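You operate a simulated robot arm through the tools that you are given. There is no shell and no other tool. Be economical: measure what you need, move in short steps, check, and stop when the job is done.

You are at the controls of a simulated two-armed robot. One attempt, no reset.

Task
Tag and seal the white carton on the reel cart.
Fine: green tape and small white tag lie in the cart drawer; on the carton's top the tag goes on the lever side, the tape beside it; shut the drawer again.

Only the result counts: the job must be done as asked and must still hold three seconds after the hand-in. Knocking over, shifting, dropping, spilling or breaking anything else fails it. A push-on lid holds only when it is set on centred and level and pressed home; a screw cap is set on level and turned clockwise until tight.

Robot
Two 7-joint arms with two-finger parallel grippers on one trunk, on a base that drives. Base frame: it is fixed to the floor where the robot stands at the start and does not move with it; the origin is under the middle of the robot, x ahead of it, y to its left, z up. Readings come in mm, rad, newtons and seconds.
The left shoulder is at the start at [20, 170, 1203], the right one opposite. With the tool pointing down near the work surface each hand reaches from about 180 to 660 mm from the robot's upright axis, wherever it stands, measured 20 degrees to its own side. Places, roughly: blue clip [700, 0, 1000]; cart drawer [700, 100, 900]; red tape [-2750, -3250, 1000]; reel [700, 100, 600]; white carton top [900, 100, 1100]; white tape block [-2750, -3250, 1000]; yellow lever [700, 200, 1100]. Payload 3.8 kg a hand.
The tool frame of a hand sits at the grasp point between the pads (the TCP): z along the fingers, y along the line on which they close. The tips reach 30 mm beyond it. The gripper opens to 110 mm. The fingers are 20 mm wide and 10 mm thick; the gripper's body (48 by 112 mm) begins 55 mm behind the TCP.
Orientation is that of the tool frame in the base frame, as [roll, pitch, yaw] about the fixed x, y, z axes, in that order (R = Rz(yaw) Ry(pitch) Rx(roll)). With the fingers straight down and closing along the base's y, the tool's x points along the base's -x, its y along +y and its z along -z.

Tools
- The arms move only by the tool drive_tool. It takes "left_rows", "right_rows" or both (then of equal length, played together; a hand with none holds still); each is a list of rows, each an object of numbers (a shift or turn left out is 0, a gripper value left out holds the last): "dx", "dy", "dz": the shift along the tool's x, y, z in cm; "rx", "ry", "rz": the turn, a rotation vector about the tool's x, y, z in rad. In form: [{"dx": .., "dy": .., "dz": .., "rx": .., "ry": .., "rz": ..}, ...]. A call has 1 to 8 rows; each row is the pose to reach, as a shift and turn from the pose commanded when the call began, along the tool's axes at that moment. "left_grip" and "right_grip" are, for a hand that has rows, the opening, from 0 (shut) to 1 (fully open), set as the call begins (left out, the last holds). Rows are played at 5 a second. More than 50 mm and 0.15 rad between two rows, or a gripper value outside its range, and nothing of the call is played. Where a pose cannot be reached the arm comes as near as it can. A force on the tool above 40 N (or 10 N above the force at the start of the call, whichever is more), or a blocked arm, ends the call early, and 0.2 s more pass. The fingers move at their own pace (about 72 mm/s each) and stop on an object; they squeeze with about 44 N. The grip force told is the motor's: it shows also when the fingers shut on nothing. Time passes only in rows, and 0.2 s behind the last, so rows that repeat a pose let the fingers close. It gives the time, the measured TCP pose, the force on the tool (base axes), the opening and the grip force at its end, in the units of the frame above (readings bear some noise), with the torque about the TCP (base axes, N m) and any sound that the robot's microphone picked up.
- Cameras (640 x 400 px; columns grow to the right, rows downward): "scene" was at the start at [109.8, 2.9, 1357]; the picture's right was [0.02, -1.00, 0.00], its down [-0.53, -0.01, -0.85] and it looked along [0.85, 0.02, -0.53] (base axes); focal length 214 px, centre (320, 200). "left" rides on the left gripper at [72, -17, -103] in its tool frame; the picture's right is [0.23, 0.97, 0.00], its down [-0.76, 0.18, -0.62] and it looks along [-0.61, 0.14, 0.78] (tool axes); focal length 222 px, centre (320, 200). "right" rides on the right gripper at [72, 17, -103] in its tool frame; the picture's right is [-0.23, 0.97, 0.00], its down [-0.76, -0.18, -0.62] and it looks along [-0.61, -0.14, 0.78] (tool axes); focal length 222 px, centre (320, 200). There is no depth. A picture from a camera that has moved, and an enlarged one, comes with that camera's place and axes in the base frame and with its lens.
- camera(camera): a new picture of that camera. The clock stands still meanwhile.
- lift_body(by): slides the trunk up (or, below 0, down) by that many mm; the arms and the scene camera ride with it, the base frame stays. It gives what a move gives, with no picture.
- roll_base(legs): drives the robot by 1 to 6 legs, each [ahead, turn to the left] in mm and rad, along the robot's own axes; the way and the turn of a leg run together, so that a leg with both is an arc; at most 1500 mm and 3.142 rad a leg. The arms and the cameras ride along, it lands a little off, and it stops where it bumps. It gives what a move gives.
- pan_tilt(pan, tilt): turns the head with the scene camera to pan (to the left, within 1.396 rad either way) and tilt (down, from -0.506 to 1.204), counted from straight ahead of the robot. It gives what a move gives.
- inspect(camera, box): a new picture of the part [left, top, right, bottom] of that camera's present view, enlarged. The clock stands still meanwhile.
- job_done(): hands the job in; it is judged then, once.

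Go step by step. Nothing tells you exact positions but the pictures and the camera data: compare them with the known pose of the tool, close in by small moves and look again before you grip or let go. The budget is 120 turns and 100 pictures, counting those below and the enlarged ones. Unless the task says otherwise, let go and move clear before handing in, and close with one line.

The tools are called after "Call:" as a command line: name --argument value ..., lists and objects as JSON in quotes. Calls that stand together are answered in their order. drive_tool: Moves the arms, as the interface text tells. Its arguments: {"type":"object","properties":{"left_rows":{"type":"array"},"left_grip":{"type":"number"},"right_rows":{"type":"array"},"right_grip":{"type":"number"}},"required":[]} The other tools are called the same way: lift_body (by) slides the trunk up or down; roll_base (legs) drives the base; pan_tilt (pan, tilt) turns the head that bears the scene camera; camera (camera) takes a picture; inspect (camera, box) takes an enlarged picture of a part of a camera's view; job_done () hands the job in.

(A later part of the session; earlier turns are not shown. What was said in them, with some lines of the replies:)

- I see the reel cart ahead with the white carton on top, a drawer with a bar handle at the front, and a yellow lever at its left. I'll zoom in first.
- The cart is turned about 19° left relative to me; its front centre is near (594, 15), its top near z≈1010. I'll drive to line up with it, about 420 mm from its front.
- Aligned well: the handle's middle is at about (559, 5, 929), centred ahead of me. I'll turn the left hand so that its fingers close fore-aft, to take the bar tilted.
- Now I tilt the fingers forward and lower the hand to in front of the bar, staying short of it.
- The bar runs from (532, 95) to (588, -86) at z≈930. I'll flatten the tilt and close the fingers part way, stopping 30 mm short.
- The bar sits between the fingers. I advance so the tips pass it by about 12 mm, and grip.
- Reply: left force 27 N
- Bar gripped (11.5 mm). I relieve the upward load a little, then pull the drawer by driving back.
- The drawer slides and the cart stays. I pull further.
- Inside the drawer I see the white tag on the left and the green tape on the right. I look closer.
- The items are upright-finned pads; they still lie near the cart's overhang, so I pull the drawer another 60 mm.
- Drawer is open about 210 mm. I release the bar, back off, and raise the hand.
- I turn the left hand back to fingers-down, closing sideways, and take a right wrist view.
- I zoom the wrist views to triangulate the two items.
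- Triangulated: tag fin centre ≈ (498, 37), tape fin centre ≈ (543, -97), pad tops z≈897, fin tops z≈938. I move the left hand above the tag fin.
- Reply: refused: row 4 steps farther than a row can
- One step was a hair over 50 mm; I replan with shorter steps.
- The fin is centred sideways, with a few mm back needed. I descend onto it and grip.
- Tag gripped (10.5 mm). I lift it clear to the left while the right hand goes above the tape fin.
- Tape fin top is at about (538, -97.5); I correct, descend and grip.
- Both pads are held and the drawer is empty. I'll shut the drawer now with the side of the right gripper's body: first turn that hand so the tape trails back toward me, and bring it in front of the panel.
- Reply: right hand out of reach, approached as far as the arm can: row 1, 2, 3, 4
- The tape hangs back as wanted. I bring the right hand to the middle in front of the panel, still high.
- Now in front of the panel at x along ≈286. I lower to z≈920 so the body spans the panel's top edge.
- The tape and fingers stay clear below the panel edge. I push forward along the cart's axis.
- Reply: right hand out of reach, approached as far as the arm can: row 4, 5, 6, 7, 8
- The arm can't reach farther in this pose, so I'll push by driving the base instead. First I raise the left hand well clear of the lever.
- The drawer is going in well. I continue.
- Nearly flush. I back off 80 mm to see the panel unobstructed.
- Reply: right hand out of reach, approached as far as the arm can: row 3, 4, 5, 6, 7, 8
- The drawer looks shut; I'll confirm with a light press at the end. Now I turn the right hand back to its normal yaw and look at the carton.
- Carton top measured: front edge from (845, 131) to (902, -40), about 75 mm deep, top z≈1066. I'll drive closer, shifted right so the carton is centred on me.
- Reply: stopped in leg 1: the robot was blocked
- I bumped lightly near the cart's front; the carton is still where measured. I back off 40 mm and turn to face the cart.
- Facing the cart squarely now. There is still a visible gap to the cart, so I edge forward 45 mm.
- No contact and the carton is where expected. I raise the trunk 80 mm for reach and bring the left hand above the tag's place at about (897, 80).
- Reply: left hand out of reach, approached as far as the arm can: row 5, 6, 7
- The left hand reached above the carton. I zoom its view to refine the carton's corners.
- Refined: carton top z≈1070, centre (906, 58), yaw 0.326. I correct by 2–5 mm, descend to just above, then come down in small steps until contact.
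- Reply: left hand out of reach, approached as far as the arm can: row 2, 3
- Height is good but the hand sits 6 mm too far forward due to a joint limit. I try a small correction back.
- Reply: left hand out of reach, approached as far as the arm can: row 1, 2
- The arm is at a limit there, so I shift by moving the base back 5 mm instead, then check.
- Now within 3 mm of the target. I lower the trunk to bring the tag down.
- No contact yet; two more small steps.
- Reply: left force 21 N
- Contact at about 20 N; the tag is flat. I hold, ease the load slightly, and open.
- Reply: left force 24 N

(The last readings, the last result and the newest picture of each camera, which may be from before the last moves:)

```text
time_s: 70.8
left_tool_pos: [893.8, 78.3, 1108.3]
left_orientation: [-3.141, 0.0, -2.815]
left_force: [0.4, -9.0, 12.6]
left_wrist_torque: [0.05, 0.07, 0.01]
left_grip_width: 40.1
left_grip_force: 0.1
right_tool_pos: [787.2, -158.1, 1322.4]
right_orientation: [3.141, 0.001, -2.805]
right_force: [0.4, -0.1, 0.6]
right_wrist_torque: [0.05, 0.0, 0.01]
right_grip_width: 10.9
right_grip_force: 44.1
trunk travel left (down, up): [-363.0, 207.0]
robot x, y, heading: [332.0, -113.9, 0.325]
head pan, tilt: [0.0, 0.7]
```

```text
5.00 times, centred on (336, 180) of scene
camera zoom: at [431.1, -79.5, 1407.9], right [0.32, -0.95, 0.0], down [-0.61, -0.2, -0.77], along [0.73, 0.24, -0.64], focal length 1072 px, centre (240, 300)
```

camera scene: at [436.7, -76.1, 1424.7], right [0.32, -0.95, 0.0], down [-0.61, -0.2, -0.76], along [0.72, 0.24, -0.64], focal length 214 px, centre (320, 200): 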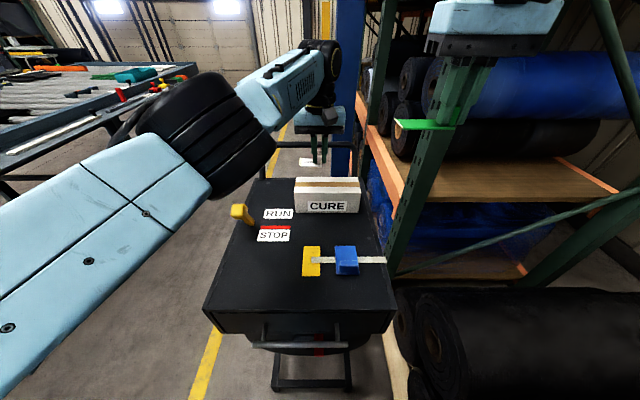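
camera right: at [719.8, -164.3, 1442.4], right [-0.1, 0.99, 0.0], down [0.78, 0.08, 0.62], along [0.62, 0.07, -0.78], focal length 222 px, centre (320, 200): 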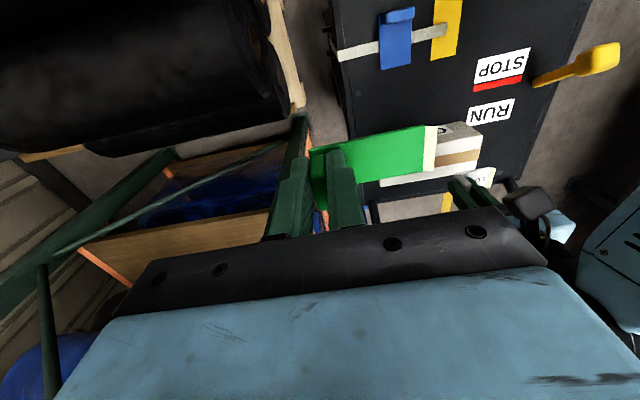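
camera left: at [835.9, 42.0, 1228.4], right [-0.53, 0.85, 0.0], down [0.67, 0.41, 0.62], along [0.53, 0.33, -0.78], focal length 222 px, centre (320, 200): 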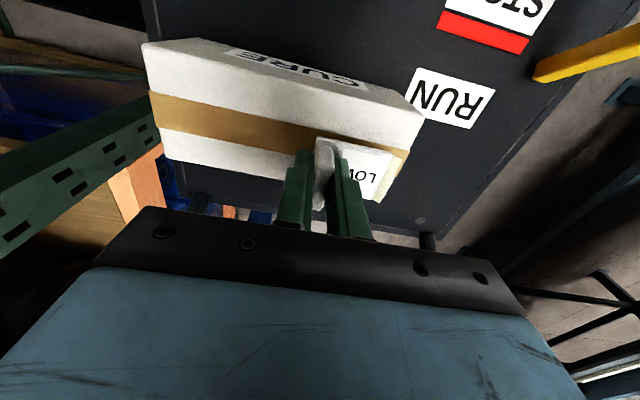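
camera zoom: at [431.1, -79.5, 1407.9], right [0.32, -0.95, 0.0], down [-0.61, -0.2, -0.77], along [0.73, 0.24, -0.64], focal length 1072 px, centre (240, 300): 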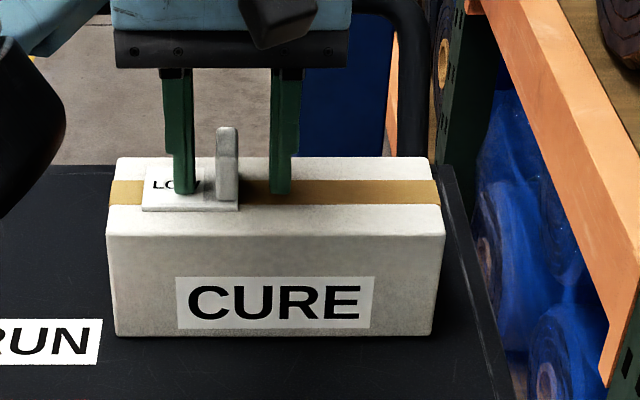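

Released, but a fingertip still touches the plate. I lift straight up.

Call:
lift_body --by 8

Call:
inspect --camera "scene" --box '[272, 140, 400, 220]'

```text
time_s: 71.4
left_tool_pos: [892.4, 81.4, 1115.6]
left_orientation: [3.137, -0.001, -2.814]
left_force: [0.7, -0.8, 0.2]
left_wrist_torque: [0.04, -0.02, 0.02]
left_grip_width: 44.2
left_grip_force: 0.0
right_tool_pos: [788.5, -159.0, 1328.9]
right_orientation: [-3.141, 0.001, -2.807]
right_force: [0.2, 0.6, -0.6]
right_wrist_torque: [0.01, 0.02, 0.01]
right_grip_width: 10.5
right_grip_force: 43.8
trunk travel left (down, up): [-371.0, 199.0]
robot x, y, heading: [333.1, -109.3, 0.325]
head pan, tilt: [0.0, 0.7]
```

```text
5.00 times, centred on (336, 180) of scene
camera zoom: at [431.8, -78.2, 1415.8], right [0.32, -0.95, 0.0], down [-0.61, -0.2, -0.77], along [0.73, 0.24, -0.64], focal length 1072 px, centre (240, 300)
```

zoom: 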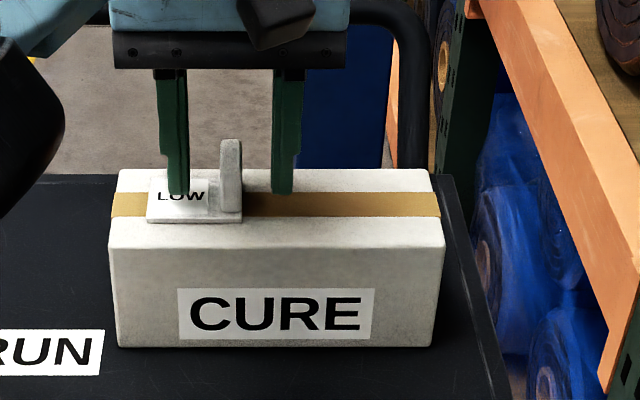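

The tag sits flat, carton unmoved. I raise the left hand and swing it clear to the left and back.

Call:
drive_tool --left_rows '[{"dz": -3}, {"dz": -6}, {"dz": -10}, {"dz": -14}, {"dz": -17, "dx": 2, "dy": 2}, {"dz": -19, "dx": 5, "dy": 5}, {"dz": -20, "dx": 8, "dy": 8}, {"dz": -20, "dx": 11, "dy": 11}]'

Call:
drive_tool --left_rows '[{"dx": 3, "dy": 2.5}, {"dx": 6, "dy": 5}, {"dx": 9, "dy": 7.5}]'

Call:
inspect --camera "scene" --box '[256, 120, 416, 220]'

```text
time_s: 73.2
left_tool_pos: [840.6, 154.0, 1336.3]
left_orientation: [-3.141, -0.003, -2.813]
left_force: [-0.2, 0.1, -0.6]
left_wrist_torque: [0.02, -0.02, -0.05]
left_grip_width: 43.9
left_grip_force: 0.1
left hand out of reach, approached as far as the arm can: row 2, 3, 4, 5, 6, 7, 8
right_tool_pos: [788.2, -157.6, 1329.3]
right_orientation: [3.14, 0.0, -2.806]
right_force: [0.2, 0.5, -0.9]
right_wrist_torque: [-0.02, 0.03, 0.02]
right_grip_width: 10.5
right_grip_force: 44.1
trunk travel left (down, up): [-371.0, 199.0]
robot x, y, heading: [330.9, -115.3, 0.319]
head pan, tilt: [0.0, 0.7]
```

```text
time_s: 74.0
left_tool_pos: [840.7, 155.9, 1338.7]
left_orientation: [3.14, -0.002, -2.816]
left_force: [0.0, 0.4, -0.1]
left_wrist_torque: [-0.01, 0.0, 0.0]
left_grip_width: 44.0
left_grip_force: 0.1
left hand out of reach, approached as far as the arm can: row 1, 2, 3
right_tool_pos: [788.2, -158.6, 1331.2]
right_orientation: [3.141, -0.001, -2.808]
right_force: [-0.2, -0.6, -0.8]
right_wrist_torque: [0.0, -0.03, -0.03]
right_grip_width: 10.4
right_grip_force: 43.4
trunk travel left (down, up): [-371.0, 199.0]
robot x, y, heading: [330.8, -113.3, 0.32]
head pan, tilt: [0.0, 0.7]
```

```text
4.00 times, centred on (336, 170) of scene
camera zoom: at [432.0, -77.6, 1415.8], right [0.32, -0.95, 0.0], down [-0.61, -0.2, -0.76], along [0.73, 0.24, -0.64], focal length 858 px, centre (256, 320)
```

zoom: 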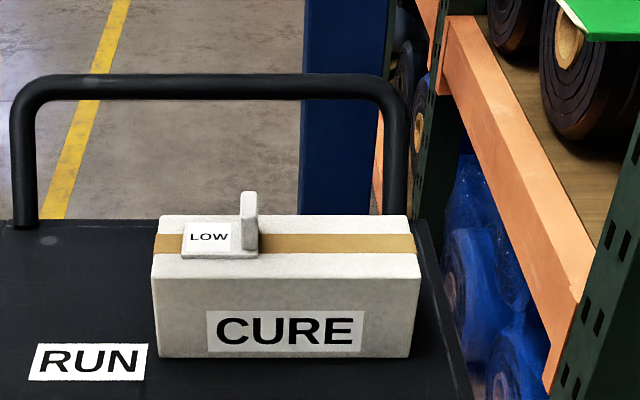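

The tag is well placed. Now I check how the tape sits in the right gripper.

Call:
inspect --camera "right" --box '[280, 100, 440, 200]'

```text
4.00 times, centred on (360, 150) of right
camera zoom: at [715.1, -165.7, 1433.4], right [-0.1, 0.99, 0.0], down [0.78, 0.08, 0.62], along [0.62, 0.07, -0.78], focal length 888 px, centre (160, 400)
```

zoom: 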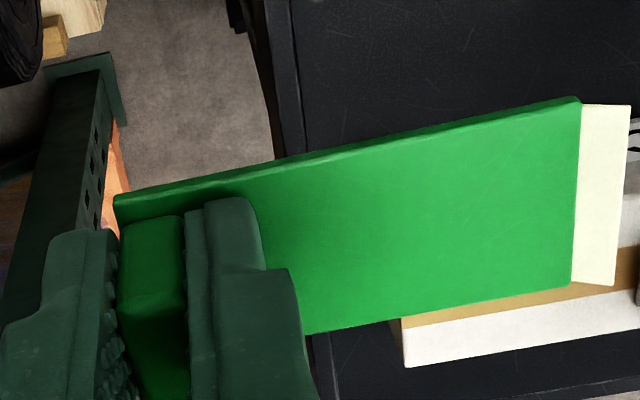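

Now the right hand moves above the tape's place at about (919, -10), staying 40 mm above the carton.

Call:
drive_tool --right_rows '[{"dx": -2.8, "dy": 1.6}, {"dx": -5.6, "dy": 3.2, "dz": 1}, {"dx": -8.4, "dy": 4.8, "dz": 3}, {"dx": -11.2, "dy": 6.4, "dz": 6}, {"dx": -14, "dy": 8, "dz": 9}, {"dx": -16, "dy": 9, "dz": 12}, {"dx": -17.2, "dy": 9.7, "dz": 15}, {"dx": -17.2, "dy": 9.7, "dz": 17.5}]'

Call:
inspect --camera "scene" --box '[256, 120, 416, 220]'

Call:
camera --camera "right"

```text
time_s: 75.8
left_tool_pos: [841.4, 155.3, 1339.4]
left_orientation: [3.14, -0.001, -2.815]
left_force: [0.5, 0.1, -0.6]
left_wrist_torque: [0.02, 0.01, 0.01]
left_grip_width: 43.9
left_grip_force: 0.0
right_tool_pos: [919.8, -10.8, 1153.0]
right_orientation: [3.141, 0.0, -2.806]
right_force: [-0.4, 0.1, 0.5]
right_wrist_torque: [-0.02, 0.02, 0.0]
right_grip_width: 10.6
right_grip_force: 43.9
trunk travel left (down, up): [-371.0, 199.0]
robot x, y, heading: [333.1, -114.6, 0.322]
head pan, tilt: [0.0, 0.7]
```

```text
4.00 times, centred on (336, 170) of scene
camera zoom: at [432.4, -78.0, 1415.7], right [0.32, -0.95, 0.0], down [-0.61, -0.2, -0.76], along [0.73, 0.24, -0.64], focal length 858 px, centre (256, 320)
```

zoom: 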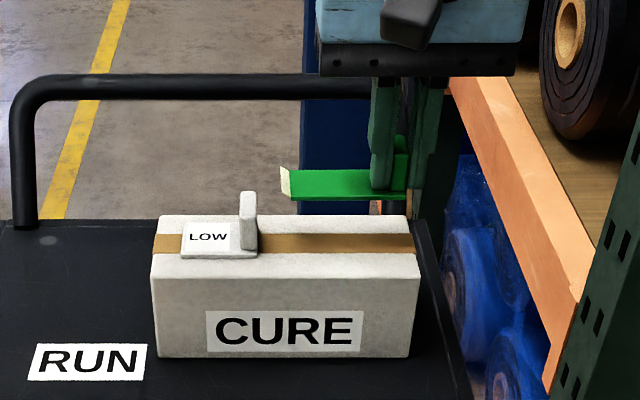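

```text
35 pictures are left
camera right: at [847.5, -19.4, 1257.4], right [-0.1, 0.99, 0.0], down [0.78, 0.08, 0.62], along [0.62, 0.07, -0.78], focal length 222 px, centre (320, 200)
```

right: 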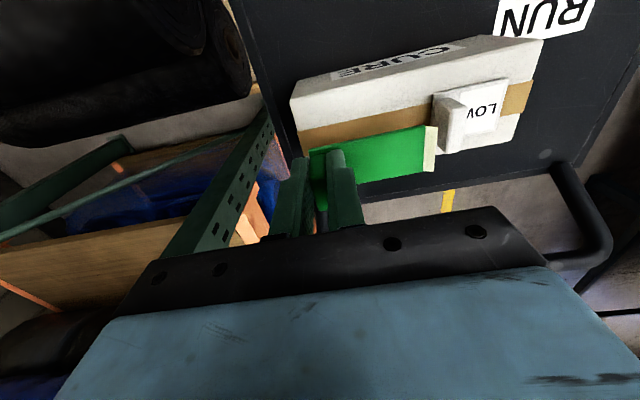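

Alignment is good; I shift 4 mm left and lower to about 12 mm above.

Call:
drive_tool --right_rows '[{"dy": 0.4, "dz": 1}, {"dy": 0.4, "dz": 2.2}, {"dy": 0.4, "dz": 3.2}]'

Call:
inspect --camera "scene" --box '[272, 140, 400, 220]'

Call:
inspect --camera "right" --box '[280, 30, 560, 205]'

```text
time_s: 76.6
left_tool_pos: [840.2, 155.8, 1338.6]
left_orientation: [3.141, -0.001, -2.815]
left_force: [0.2, 0.6, -0.4]
left_wrist_torque: [0.02, 0.03, 0.01]
left_grip_width: 44.0
left_grip_force: 0.1
right_tool_pos: [917.8, -6.1, 1122.1]
right_orientation: [-3.141, 0.001, -2.806]
right_force: [0.3, 0.6, 0.1]
right_wrist_torque: [0.0, 0.01, 0.0]
right_grip_width: 10.5
right_grip_force: 43.8
trunk travel left (down, up): [-371.0, 199.0]
robot x, y, heading: [331.2, -113.0, 0.321]
head pan, tilt: [0.0, 0.7]
```

```text
5.00 times, centred on (336, 180) of scene
camera zoom: at [432.1, -77.7, 1415.8], right [0.32, -0.95, 0.0], down [-0.61, -0.2, -0.76], along [0.73, 0.24, -0.64], focal length 1072 px, centre (240, 300)
```

zoom: 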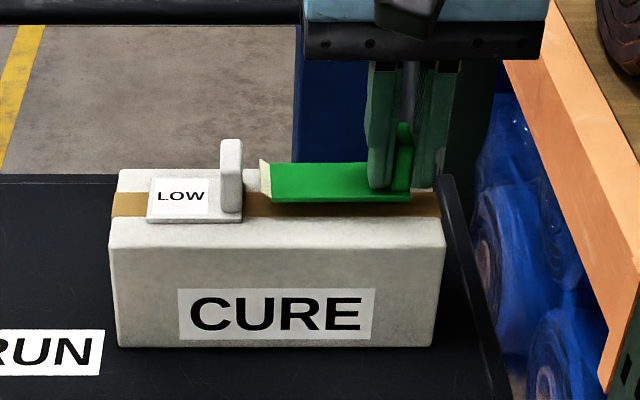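

```text
2.29 times, centred on (420, 118) of right
camera zoom: at [844.5, -14.2, 1225.9], right [-0.11, 0.99, 0.0], down [0.78, 0.08, 0.62], along [0.62, 0.07, -0.78], focal length 508 px, centre (91, 389)
```

zoom: 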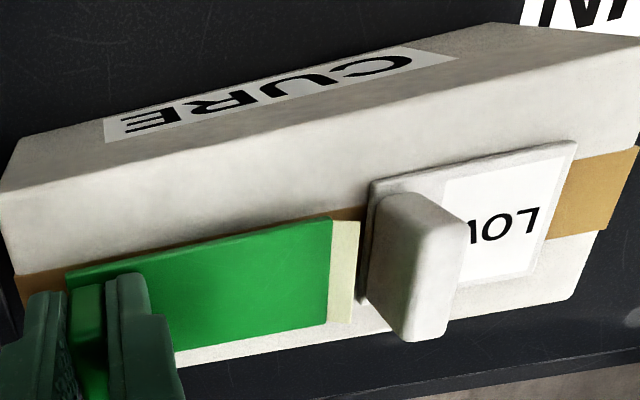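

Good spacing: tape over the seam, right of the tag. I descend gently to contact.

Call:
drive_tool --right_rows '[{"dz": 0.5}, {"dz": 0.9}, {"dz": 1.2}, {"dz": 1.2}]'

Call:
drive_tool --right_rows '[{"dz": 0.2}, {"dz": 0.2}]'

```text
time_s: 77.6
left_tool_pos: [840.5, 156.8, 1337.7]
left_orientation: [-3.141, -0.002, -2.816]
left_force: [-0.1, -0.2, -0.4]
left_wrist_torque: [0.02, 0.02, -0.01]
left_grip_width: 43.9
left_grip_force: 0.1
right_tool_pos: [918.3, -5.5, 1110.5]
right_orientation: [3.141, 0.0, -2.806]
right_force: [0.2, 0.2, -1.0]
right_wrist_torque: [0.04, 0.0, -0.04]
right_grip_width: 10.5
right_grip_force: 43.5
trunk travel left (down, up): [-371.0, 199.0]
robot x, y, heading: [334.9, -113.8, 0.323]
head pan, tilt: [0.0, 0.7]
```

```text
time_s: 78.2
left_tool_pos: [840.5, 155.6, 1340.3]
left_orientation: [-3.141, 0.002, -2.817]
left_force: [-0.7, -0.2, 0.4]
left_wrist_torque: [0.03, -0.02, 0.04]
left_grip_width: 44.0
left_grip_force: 0.1
right_tool_pos: [918.4, -6.6, 1108.8]
right_orientation: [3.141, 0.005, -2.806]
right_force: [0.7, -0.5, 7.6]
right_wrist_torque: [0.1, 0.0, 0.03]
right_grip_width: 10.5
right_grip_force: 43.4
trunk travel left (down, up): [-371.0, 199.0]
robot x, y, heading: [330.4, -116.5, 0.323]
head pan, tilt: [0.0, 0.7]
```

Contact. I press a bit more, hold, ease off, and release.

Call:
drive_tool --right_rows '[{"dz": 0.15}, {"dz": 0.2}, {"dz": 0.2}, {"dz": 0.2}]'

Call:
drive_tool --right_rows '[{"dz": -0.1}, {"dz": -0.2}]'

Call:
drive_tool --right_rows '[{"dz": 0}, {"dz": 0}, {"dz": 0}]' --right_grip 0.3

Call:
drive_tool --right_rows '[{"dz": -0.5}, {"dz": -1}]'

Call:
inspect --camera "scene" --box '[272, 140, 400, 220]'

```text
time_s: 79.2
left_tool_pos: [839.7, 155.8, 1339.7]
left_orientation: [-3.141, -0.001, -2.815]
left_force: [-0.8, 0.1, -0.7]
left_wrist_torque: [-0.02, 0.0, -0.01]
left_grip_width: 43.7
left_grip_force: 0.1
right_tool_pos: [918.0, -7.3, 1108.1]
right_orientation: [3.141, 0.004, -2.809]
right_force: [6.7, 3.3, 25.3]
right_wrist_torque: [0.24, -0.15, -0.14]
right_grip_width: 10.6
right_grip_force: 43.8
trunk travel left (down, up): [-371.0, 199.0]
robot x, y, heading: [332.2, -109.7, 0.325]
head pan, tilt: [0.0, 0.7]
```

```text
time_s: 79.8
left_tool_pos: [840.1, 155.5, 1339.8]
left_orientation: [-3.141, 0.001, -2.816]
left_force: [-1.2, -0.4, -1.1]
left_wrist_torque: [-0.02, -0.04, 0.02]
left_grip_width: 43.8
left_grip_force: 0.1
right_tool_pos: [917.2, -5.7, 1109.0]
right_orientation: [-3.14, -0.001, -2.807]
right_force: [5.7, -0.1, 16.4]
right_wrist_torque: [0.23, -0.19, -0.13]
right_grip_width: 10.6
right_grip_force: 43.8
trunk travel left (down, up): [-371.0, 199.0]
robot x, y, heading: [331.9, -112.5, 0.324]
head pan, tilt: [0.0, 0.7]
```

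```text
time_s: 80.6
left_tool_pos: [840.6, 154.5, 1339.1]
left_orientation: [3.141, 0.0, -2.814]
left_force: [-0.7, -1.0, 0.2]
left_wrist_torque: [0.01, -0.03, 0.01]
left_grip_width: 44.0
left_grip_force: 0.1
right_tool_pos: [916.2, -5.6, 1108.9]
right_orientation: [3.141, 0.0, -2.807]
right_force: [1.0, -4.0, 5.3]
right_wrist_torque: [0.0, 0.01, 0.0]
right_grip_width: 31.2
right_grip_force: 0.1
trunk travel left (down, up): [-371.0, 199.0]
robot x, y, heading: [333.1, -112.4, 0.321]
head pan, tilt: [0.0, 0.7]
```

```text
time_s: 81.2
left_tool_pos: [841.1, 156.5, 1339.2]
left_orientation: [-3.141, -0.001, -2.816]
left_force: [-0.5, -0.1, 0.2]
left_wrist_torque: [0.0, 0.02, -0.03]
left_grip_width: 43.8
left_grip_force: 0.0
right_tool_pos: [916.9, -5.3, 1118.2]
right_orientation: [-3.141, 0.0, -2.807]
right_force: [0.4, 0.3, 0.9]
right_wrist_torque: [0.01, 0.01, -0.04]
right_grip_width: 33.0
right_grip_force: 0.1
trunk travel left (down, up): [-371.0, 199.0]
robot x, y, heading: [333.7, -115.3, 0.322]
head pan, tilt: [0.0, 0.7]
```

```text
5.00 times, centred on (336, 180) of scene
camera zoom: at [431.9, -77.7, 1415.8], right [0.32, -0.95, 0.0], down [-0.61, -0.2, -0.77], along [0.73, 0.24, -0.64], focal length 1072 px, centre (240, 300)
```

zoom: 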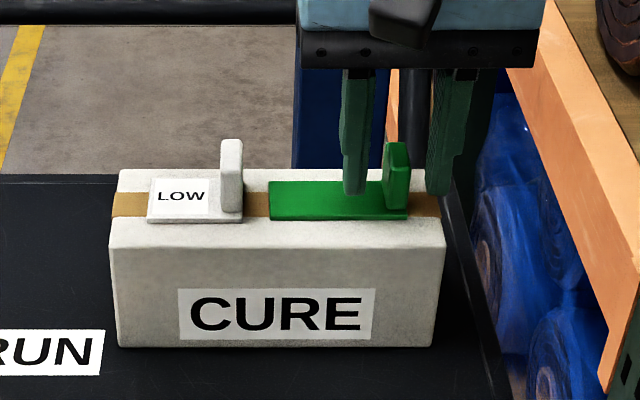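

Both pads are down, in line and flat. I raise the right hand clear and retreat to check the drawer.

Call:
drive_tool --right_rows '[{"dz": -4}, {"dz": -8}, {"dz": -12}, {"dz": -16}, {"dz": -19, "dx": 2}, {"dz": -20, "dx": 6}, {"dz": -20, "dx": 10}, {"dz": -20, "dx": 14}]'

Call:
roll_base --legs '[[-130, 0]]'

Call:
pan_tilt --pan 0 --tilt 0.8

Call:
inspect --camera "scene" --box '[208, 120, 432, 260]'

```text
time_s: 83.0
left_tool_pos: [841.3, 155.3, 1338.8]
left_orientation: [3.14, -0.001, -2.815]
left_force: [1.0, 0.0, 0.5]
left_wrist_torque: [0.04, 0.01, -0.04]
left_grip_width: 44.0
left_grip_force: 0.0
right_tool_pos: [784.0, -54.9, 1315.6]
right_orientation: [3.138, 0.002, -2.808]
right_force: [0.0, -0.9, -0.6]
right_wrist_torque: [0.02, -0.01, 0.0]
right_grip_width: 32.8
right_grip_force: 0.1
trunk travel left (down, up): [-371.0, 199.0]
robot x, y, heading: [329.0, -112.0, 0.322]
head pan, tilt: [0.0, 0.7]
```

```text
time_s: 84.3
left_tool_pos: [718.1, 116.1, 1339.2]
left_orientation: [3.141, -0.002, -2.815]
left_force: [-0.4, -0.7, -0.1]
left_wrist_torque: [0.01, -0.02, -0.01]
left_grip_width: 44.3
left_grip_force: 0.1
right_tool_pos: [661.5, -93.9, 1315.7]
right_orientation: [3.14, 0.0, -2.806]
right_force: [0.6, -0.5, 0.4]
right_wrist_torque: [0.03, -0.03, 0.03]
right_grip_width: 33.1
right_grip_force: 0.1
trunk travel left (down, up): [-371.0, 199.0]
robot x, y, heading: [213.5, -151.5, 0.323]
head pan, tilt: [0.0, 0.7]
```

```text
time_s: 85.0
left_tool_pos: [717.6, 115.8, 1338.6]
left_orientation: [3.141, -0.003, -2.814]
left_force: [-0.4, 0.2, -0.1]
left_wrist_torque: [-0.02, -0.01, -0.03]
left_grip_width: 43.9
left_grip_force: 0.1
right_tool_pos: [661.5, -94.0, 1316.0]
right_orientation: [-3.141, 0.0, -2.806]
right_force: [1.0, -0.7, 0.0]
right_wrist_torque: [0.04, -0.02, 0.02]
right_grip_width: 33.2
right_grip_force: 0.0
trunk travel left (down, up): [-371.0, 199.0]
robot x, y, heading: [208.1, -153.5, 0.324]
head pan, tilt: [0.0, 0.799]
```

```text
2.86 times, centred on (320, 190) of scene
camera zoom: at [305.4, -120.0, 1407.6], right [0.32, -0.95, 0.0], down [-0.68, -0.23, -0.7], along [0.66, 0.22, -0.72], focal length 613 px, centre (320, 229)
```

zoom: 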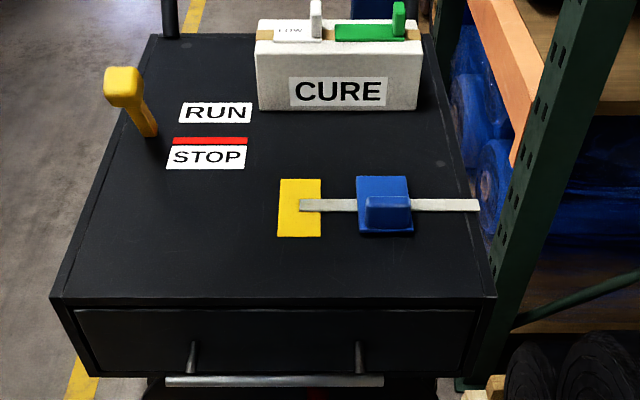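

The carton looks right. To be sure the drawer is home, I'll press the bar lightly with the closed right fingers.

Call:
drive_tool --right_rows '[{"dx": 3, "dy": 2}, {"dx": 6, "dy": 4}, {"dx": 9, "dy": 6}, {"dx": 11, "dy": 8}, {"dx": 13, "dy": 10}, {"dx": 13, "dy": 10, "dz": 4}, {"dx": 13, "dy": 10, "dz": 8}, {"dx": 13, "dy": 10, "dz": 12}]' --right_grip 0

Call:
lift_body --by -71

Call:
camera --camera "scene"

```text
time_s: 86.8
left_tool_pos: [719.6, 115.3, 1338.3]
left_orientation: [3.141, -0.003, -2.815]
left_force: [0.0, -0.3, -0.2]
left_wrist_torque: [0.0, 0.03, -0.01]
left_grip_width: 43.9
left_grip_force: 0.1
right_tool_pos: [506.8, -43.1, 1196.3]
right_orientation: [3.14, 0.0, -2.808]
right_force: [0.0, 0.4, -0.7]
right_wrist_torque: [-0.04, 0.01, 0.0]
right_grip_width: 0.0
right_grip_force: 38.0
trunk travel left (down, up): [-371.0, 199.0]
robot x, y, heading: [208.0, -152.1, 0.323]
head pan, tilt: [0.0, 0.799]
```

```text
time_s: 87.8
left_tool_pos: [718.7, 115.5, 1268.0]
left_orientation: [3.141, -0.001, -2.816]
left_force: [-0.5, 0.2, -0.1]
left_wrist_torque: [0.03, -0.01, 0.0]
left_grip_width: 44.2
left_grip_force: 0.0
right_tool_pos: [504.8, -42.1, 1125.9]
right_orientation: [-3.141, 0.0, -2.806]
right_force: [-1.6, 0.1, 0.4]
right_wrist_torque: [-0.01, -0.05, 0.03]
right_grip_width: 0.2
right_grip_force: 37.9
trunk travel left (down, up): [-300.0, 270.0]
robot x, y, heading: [205.9, -149.8, 0.32]
head pan, tilt: [0.0, 0.799]
```

```text
30 pictures are left
camera scene: at [305.2, -120.0, 1336.6], right [0.32, -0.95, 0.0], down [-0.68, -0.23, -0.7], along [0.66, 0.22, -0.72], focal length 214 px, centre (320, 200)
```

scene: 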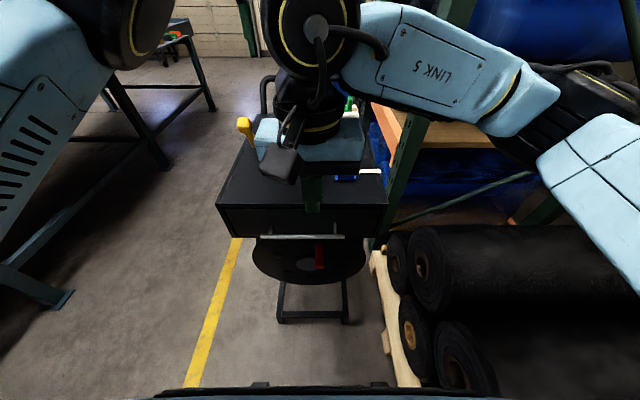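

The hand is 50 mm in front of the bar. I lower it to the bar's height.

Call:
drive_tool --right_rows '[{"dz": 4}, {"dz": 8}, {"dz": 12}, {"dz": 16}, {"dz": 19}]'

Call:
camera --camera "right"

```text
time_s: 89.0
left_tool_pos: [717.9, 115.3, 1267.6]
left_orientation: [3.14, -0.001, -2.816]
left_force: [-0.4, 0.5, 1.1]
left_wrist_torque: [0.01, 0.03, -0.02]
left_grip_width: 44.0
left_grip_force: 0.0
right_tool_pos: [506.5, -42.6, 936.9]
right_orientation: [3.141, -0.001, -2.807]
right_force: [-0.1, 0.1, 0.3]
right_wrist_torque: [-0.01, 0.02, -0.02]
right_grip_width: 0.0
right_grip_force: 37.6
trunk travel left (down, up): [-300.0, 270.0]
robot x, y, heading: [208.8, -151.9, 0.321]
head pan, tilt: [0.0, 0.799]
```

```text
29 pictures are left
camera right: at [432.6, -49.5, 1040.1], right [-0.11, 0.99, 0.0], down [0.78, 0.08, 0.62], along [0.62, 0.07, -0.78], focal length 222 px, centre (320, 200)
```

right: 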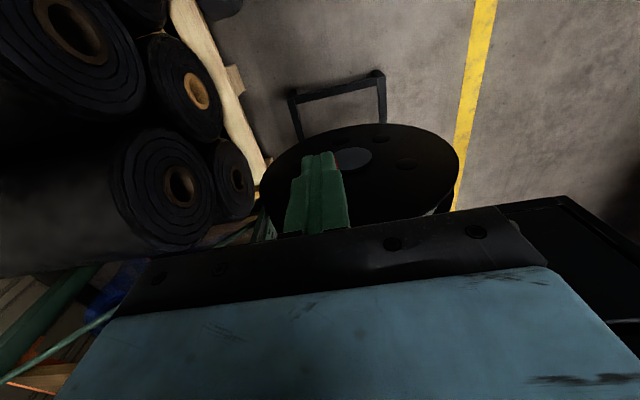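

Call:
drive_tool --right_rows '[{"dx": -1.5}, {"dx": -3}, {"dx": -4}, {"dx": -4.4}]'

Call:
drive_tool --right_rows '[{"dx": -0.2}, {"dx": -0.4}, {"dx": -0.6}]'

```text
time_s: 90.0
left_tool_pos: [718.2, 114.3, 1267.3]
left_orientation: [-3.141, -0.001, -2.816]
left_force: [0.7, -0.6, 0.5]
left_wrist_torque: [0.01, 0.0, 0.0]
left_grip_width: 43.9
left_grip_force: 0.0
right_tool_pos: [546.6, -26.3, 936.5]
right_orientation: [3.141, 0.0, -2.806]
right_force: [0.4, 0.2, 0.3]
right_wrist_torque: [0.01, 0.03, -0.01]
right_grip_width: 0.1
right_grip_force: 37.2
trunk travel left (down, up): [-300.0, 270.0]
robot x, y, heading: [209.7, -149.7, 0.323]
head pan, tilt: [0.0, 0.799]
```

```text
time_s: 90.8
left_tool_pos: [717.7, 114.5, 1267.1]
left_orientation: [-3.141, -0.003, -2.815]
left_force: [0.3, -0.7, 0.7]
left_wrist_torque: [0.04, 0.0, 0.01]
left_grip_width: 44.3
left_grip_force: 0.1
right_tool_pos: [553.4, -25.5, 935.8]
right_orientation: [-3.141, -0.001, -2.806]
right_force: [-1.7, -1.6, -0.4]
right_wrist_torque: [0.01, 0.01, -0.05]
right_grip_width: 0.0
right_grip_force: 37.4
trunk travel left (down, up): [-300.0, 270.0]
robot x, y, heading: [206.6, -148.6, 0.322]
head pan, tilt: [0.0, 0.799]
```

Call:
drive_tool --right_rows '[{"dx": -0.15}, {"dx": -0.3}]'

Call:
drive_tool --right_rows '[{"dx": -0.15}, {"dx": -0.3}]'

```text
time_s: 91.4
left_tool_pos: [714.9, 112.7, 1269.4]
left_orientation: [3.141, 0.0, -2.814]
left_force: [-0.3, 0.2, 0.3]
left_wrist_torque: [0.02, 0.02, -0.01]
left_grip_width: 44.0
left_grip_force: 0.1
right_tool_pos: [551.8, -26.0, 936.5]
right_orientation: [3.14, -0.002, -2.805]
right_force: [-16.2, -11.1, -0.1]
right_wrist_torque: [0.0, 0.07, -0.13]
right_grip_width: 0.0
right_grip_force: 37.4
trunk travel left (down, up): [-300.0, 270.0]
robot x, y, heading: [210.9, -153.9, 0.323]
head pan, tilt: [0.0, 0.799]
```

```text
time_s: 92.0
left_tool_pos: [714.1, 111.5, 1269.3]
left_orientation: [3.141, 0.003, -2.816]
left_force: [0.6, 0.7, 0.9]
left_wrist_torque: [-0.02, 0.0, -0.01]
left_grip_width: 44.0
left_grip_force: 0.0
right_tool_pos: [552.0, -26.4, 936.9]
right_orientation: [3.141, -0.008, -2.804]
right_force: [-30.5, -19.8, -2.4]
right_wrist_torque: [-0.03, 0.14, -0.21]
right_grip_width: 0.4
right_grip_force: 38.1
trunk travel left (down, up): [-300.0, 270.0]
robot x, y, heading: [212.9, -159.0, 0.327]
head pan, tilt: [0.0, 0.799]
```

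The bar is solid at 36 N without moving: the drawer is fully shut. I back off and raise the hand, then take a final look.

Call:
drive_tool --right_rows '[{"dx": 2}, {"dx": 5}, {"dx": 7}, {"dx": 7, "dz": -4}, {"dx": 7, "dz": -8}, {"dx": 7, "dz": -12}, {"dx": 7, "dz": -16, "dy": -3}, {"dx": 7, "dz": -20, "dy": -6}]'

Call:
drive_tool --right_rows '[{"dz": -4, "dy": -2}, {"dz": -8, "dy": -5}, {"dz": -12, "dy": -9}, {"dz": -14, "dy": -13}]' --left_rows '[{"dz": -2}, {"dz": -4, "dx": 2}, {"dz": -6, "dx": 6}, {"dz": -6, "dx": 10}]'

Call:
inspect --camera "scene" --box '[208, 120, 432, 260]'

Call:
camera --camera "scene"

```text
time_s: 93.8
left_tool_pos: [717.8, 113.9, 1267.4]
left_orientation: [3.139, -0.002, -2.816]
left_force: [0.2, 0.8, 0.8]
left_wrist_torque: [0.0, -0.02, 0.02]
left_grip_width: 43.9
left_grip_force: 0.1
right_tool_pos: [512.5, -102.7, 1135.8]
right_orientation: [3.141, 0.0, -2.807]
right_force: [0.2, -0.3, 0.1]
right_wrist_torque: [0.01, 0.0, 0.01]
right_grip_width: 0.0
right_grip_force: 37.4
trunk travel left (down, up): [-300.0, 270.0]
robot x, y, heading: [208.6, -153.7, 0.325]
head pan, tilt: [0.0, 0.799]
```

```text
refused: row 3 steps farther than a row can; nothing moved
```

```text
2.86 times, centred on (320, 190) of scene
camera zoom: at [305.3, -120.2, 1336.6], right [0.32, -0.95, 0.0], down [-0.68, -0.23, -0.7], along [0.66, 0.22, -0.72], focal length 613 px, centre (320, 229)
```

zoom: 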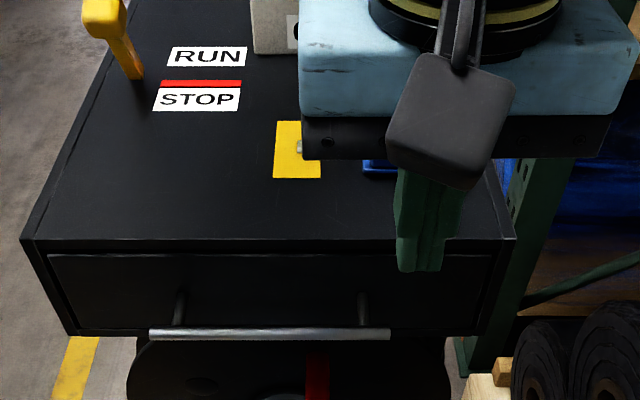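

```text
27 pictures are left
camera scene: at [305.3, -120.2, 1336.6], right [0.32, -0.95, 0.0], down [-0.68, -0.23, -0.7], along [0.66, 0.22, -0.72], focal length 214 px, centre (320, 200)
```

scene: 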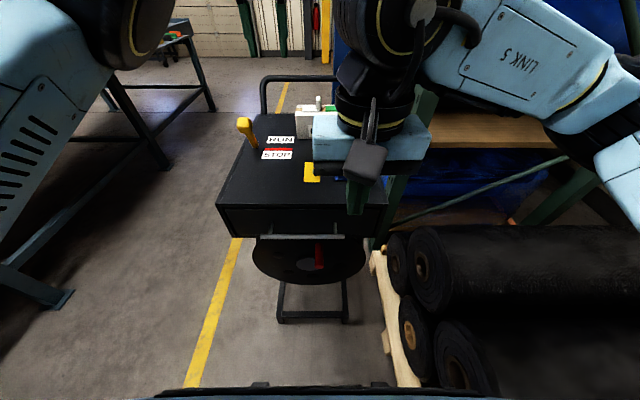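

The drawer is flush. I move the right hand aside for one last look at the carton.

Call:
drive_tool --right_rows '[{"dz": -3, "dy": -2}, {"dz": -6, "dy": -4}, {"dz": -9, "dy": -7}, {"dz": -12, "dy": -10}, {"dz": -14, "dy": -13}]'

Call:
camera --camera "scene"

Call:
inspect --camera "scene" --box '[240, 70, 400, 170]'

```text
time_s: 95.0
left_tool_pos: [718.5, 115.8, 1269.3]
left_orientation: [3.139, 0.001, -2.815]
left_force: [0.1, -0.1, 0.6]
left_wrist_torque: [0.04, 0.03, -0.02]
left_grip_width: 43.7
left_grip_force: 0.1
right_tool_pos: [552.7, -228.2, 1276.3]
right_orientation: [3.14, -0.001, -2.806]
right_force: [-0.5, -0.8, -0.3]
right_wrist_torque: [0.03, 0.0, 0.0]
right_grip_width: 0.0
right_grip_force: 37.5
trunk travel left (down, up): [-300.0, 270.0]
robot x, y, heading: [212.0, -151.5, 0.325]
head pan, tilt: [0.0, 0.799]
```

```text
26 pictures are left
camera scene: at [305.1, -121.0, 1336.6], right [0.32, -0.95, 0.0], down [-0.68, -0.23, -0.7], along [0.66, 0.22, -0.72], focal length 214 px, centre (320, 200)
```

scene: 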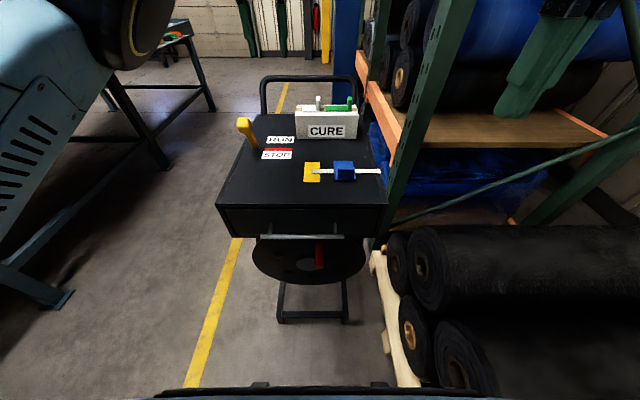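

```text
4.00 times, centred on (320, 120) of scene
camera zoom: at [305.1, -121.0, 1336.6], right [0.32, -0.95, 0.0], down [-0.68, -0.23, -0.7], along [0.66, 0.22, -0.72], focal length 858 px, centre (320, 520)
```

zoom: 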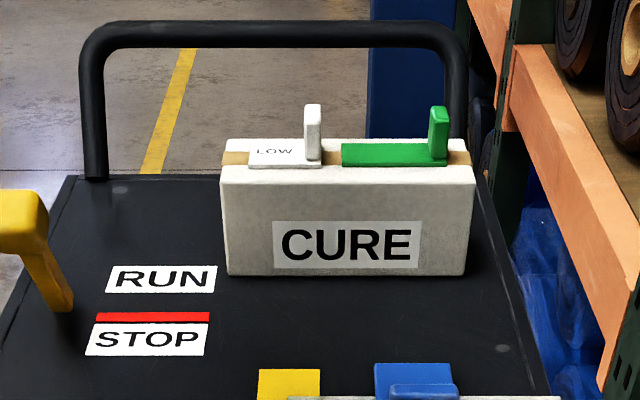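

The tag is on the lever side, the tape lies beside it over the seam, the drawer is shut, and nothing else has moved. I hand in.

Call:
job_done

```text
The job is handed in.
```

The job is handed in: the white carton has the tag on its lever side with the green tape beside it over the seam. The drawer is shut, and both hands are clear.
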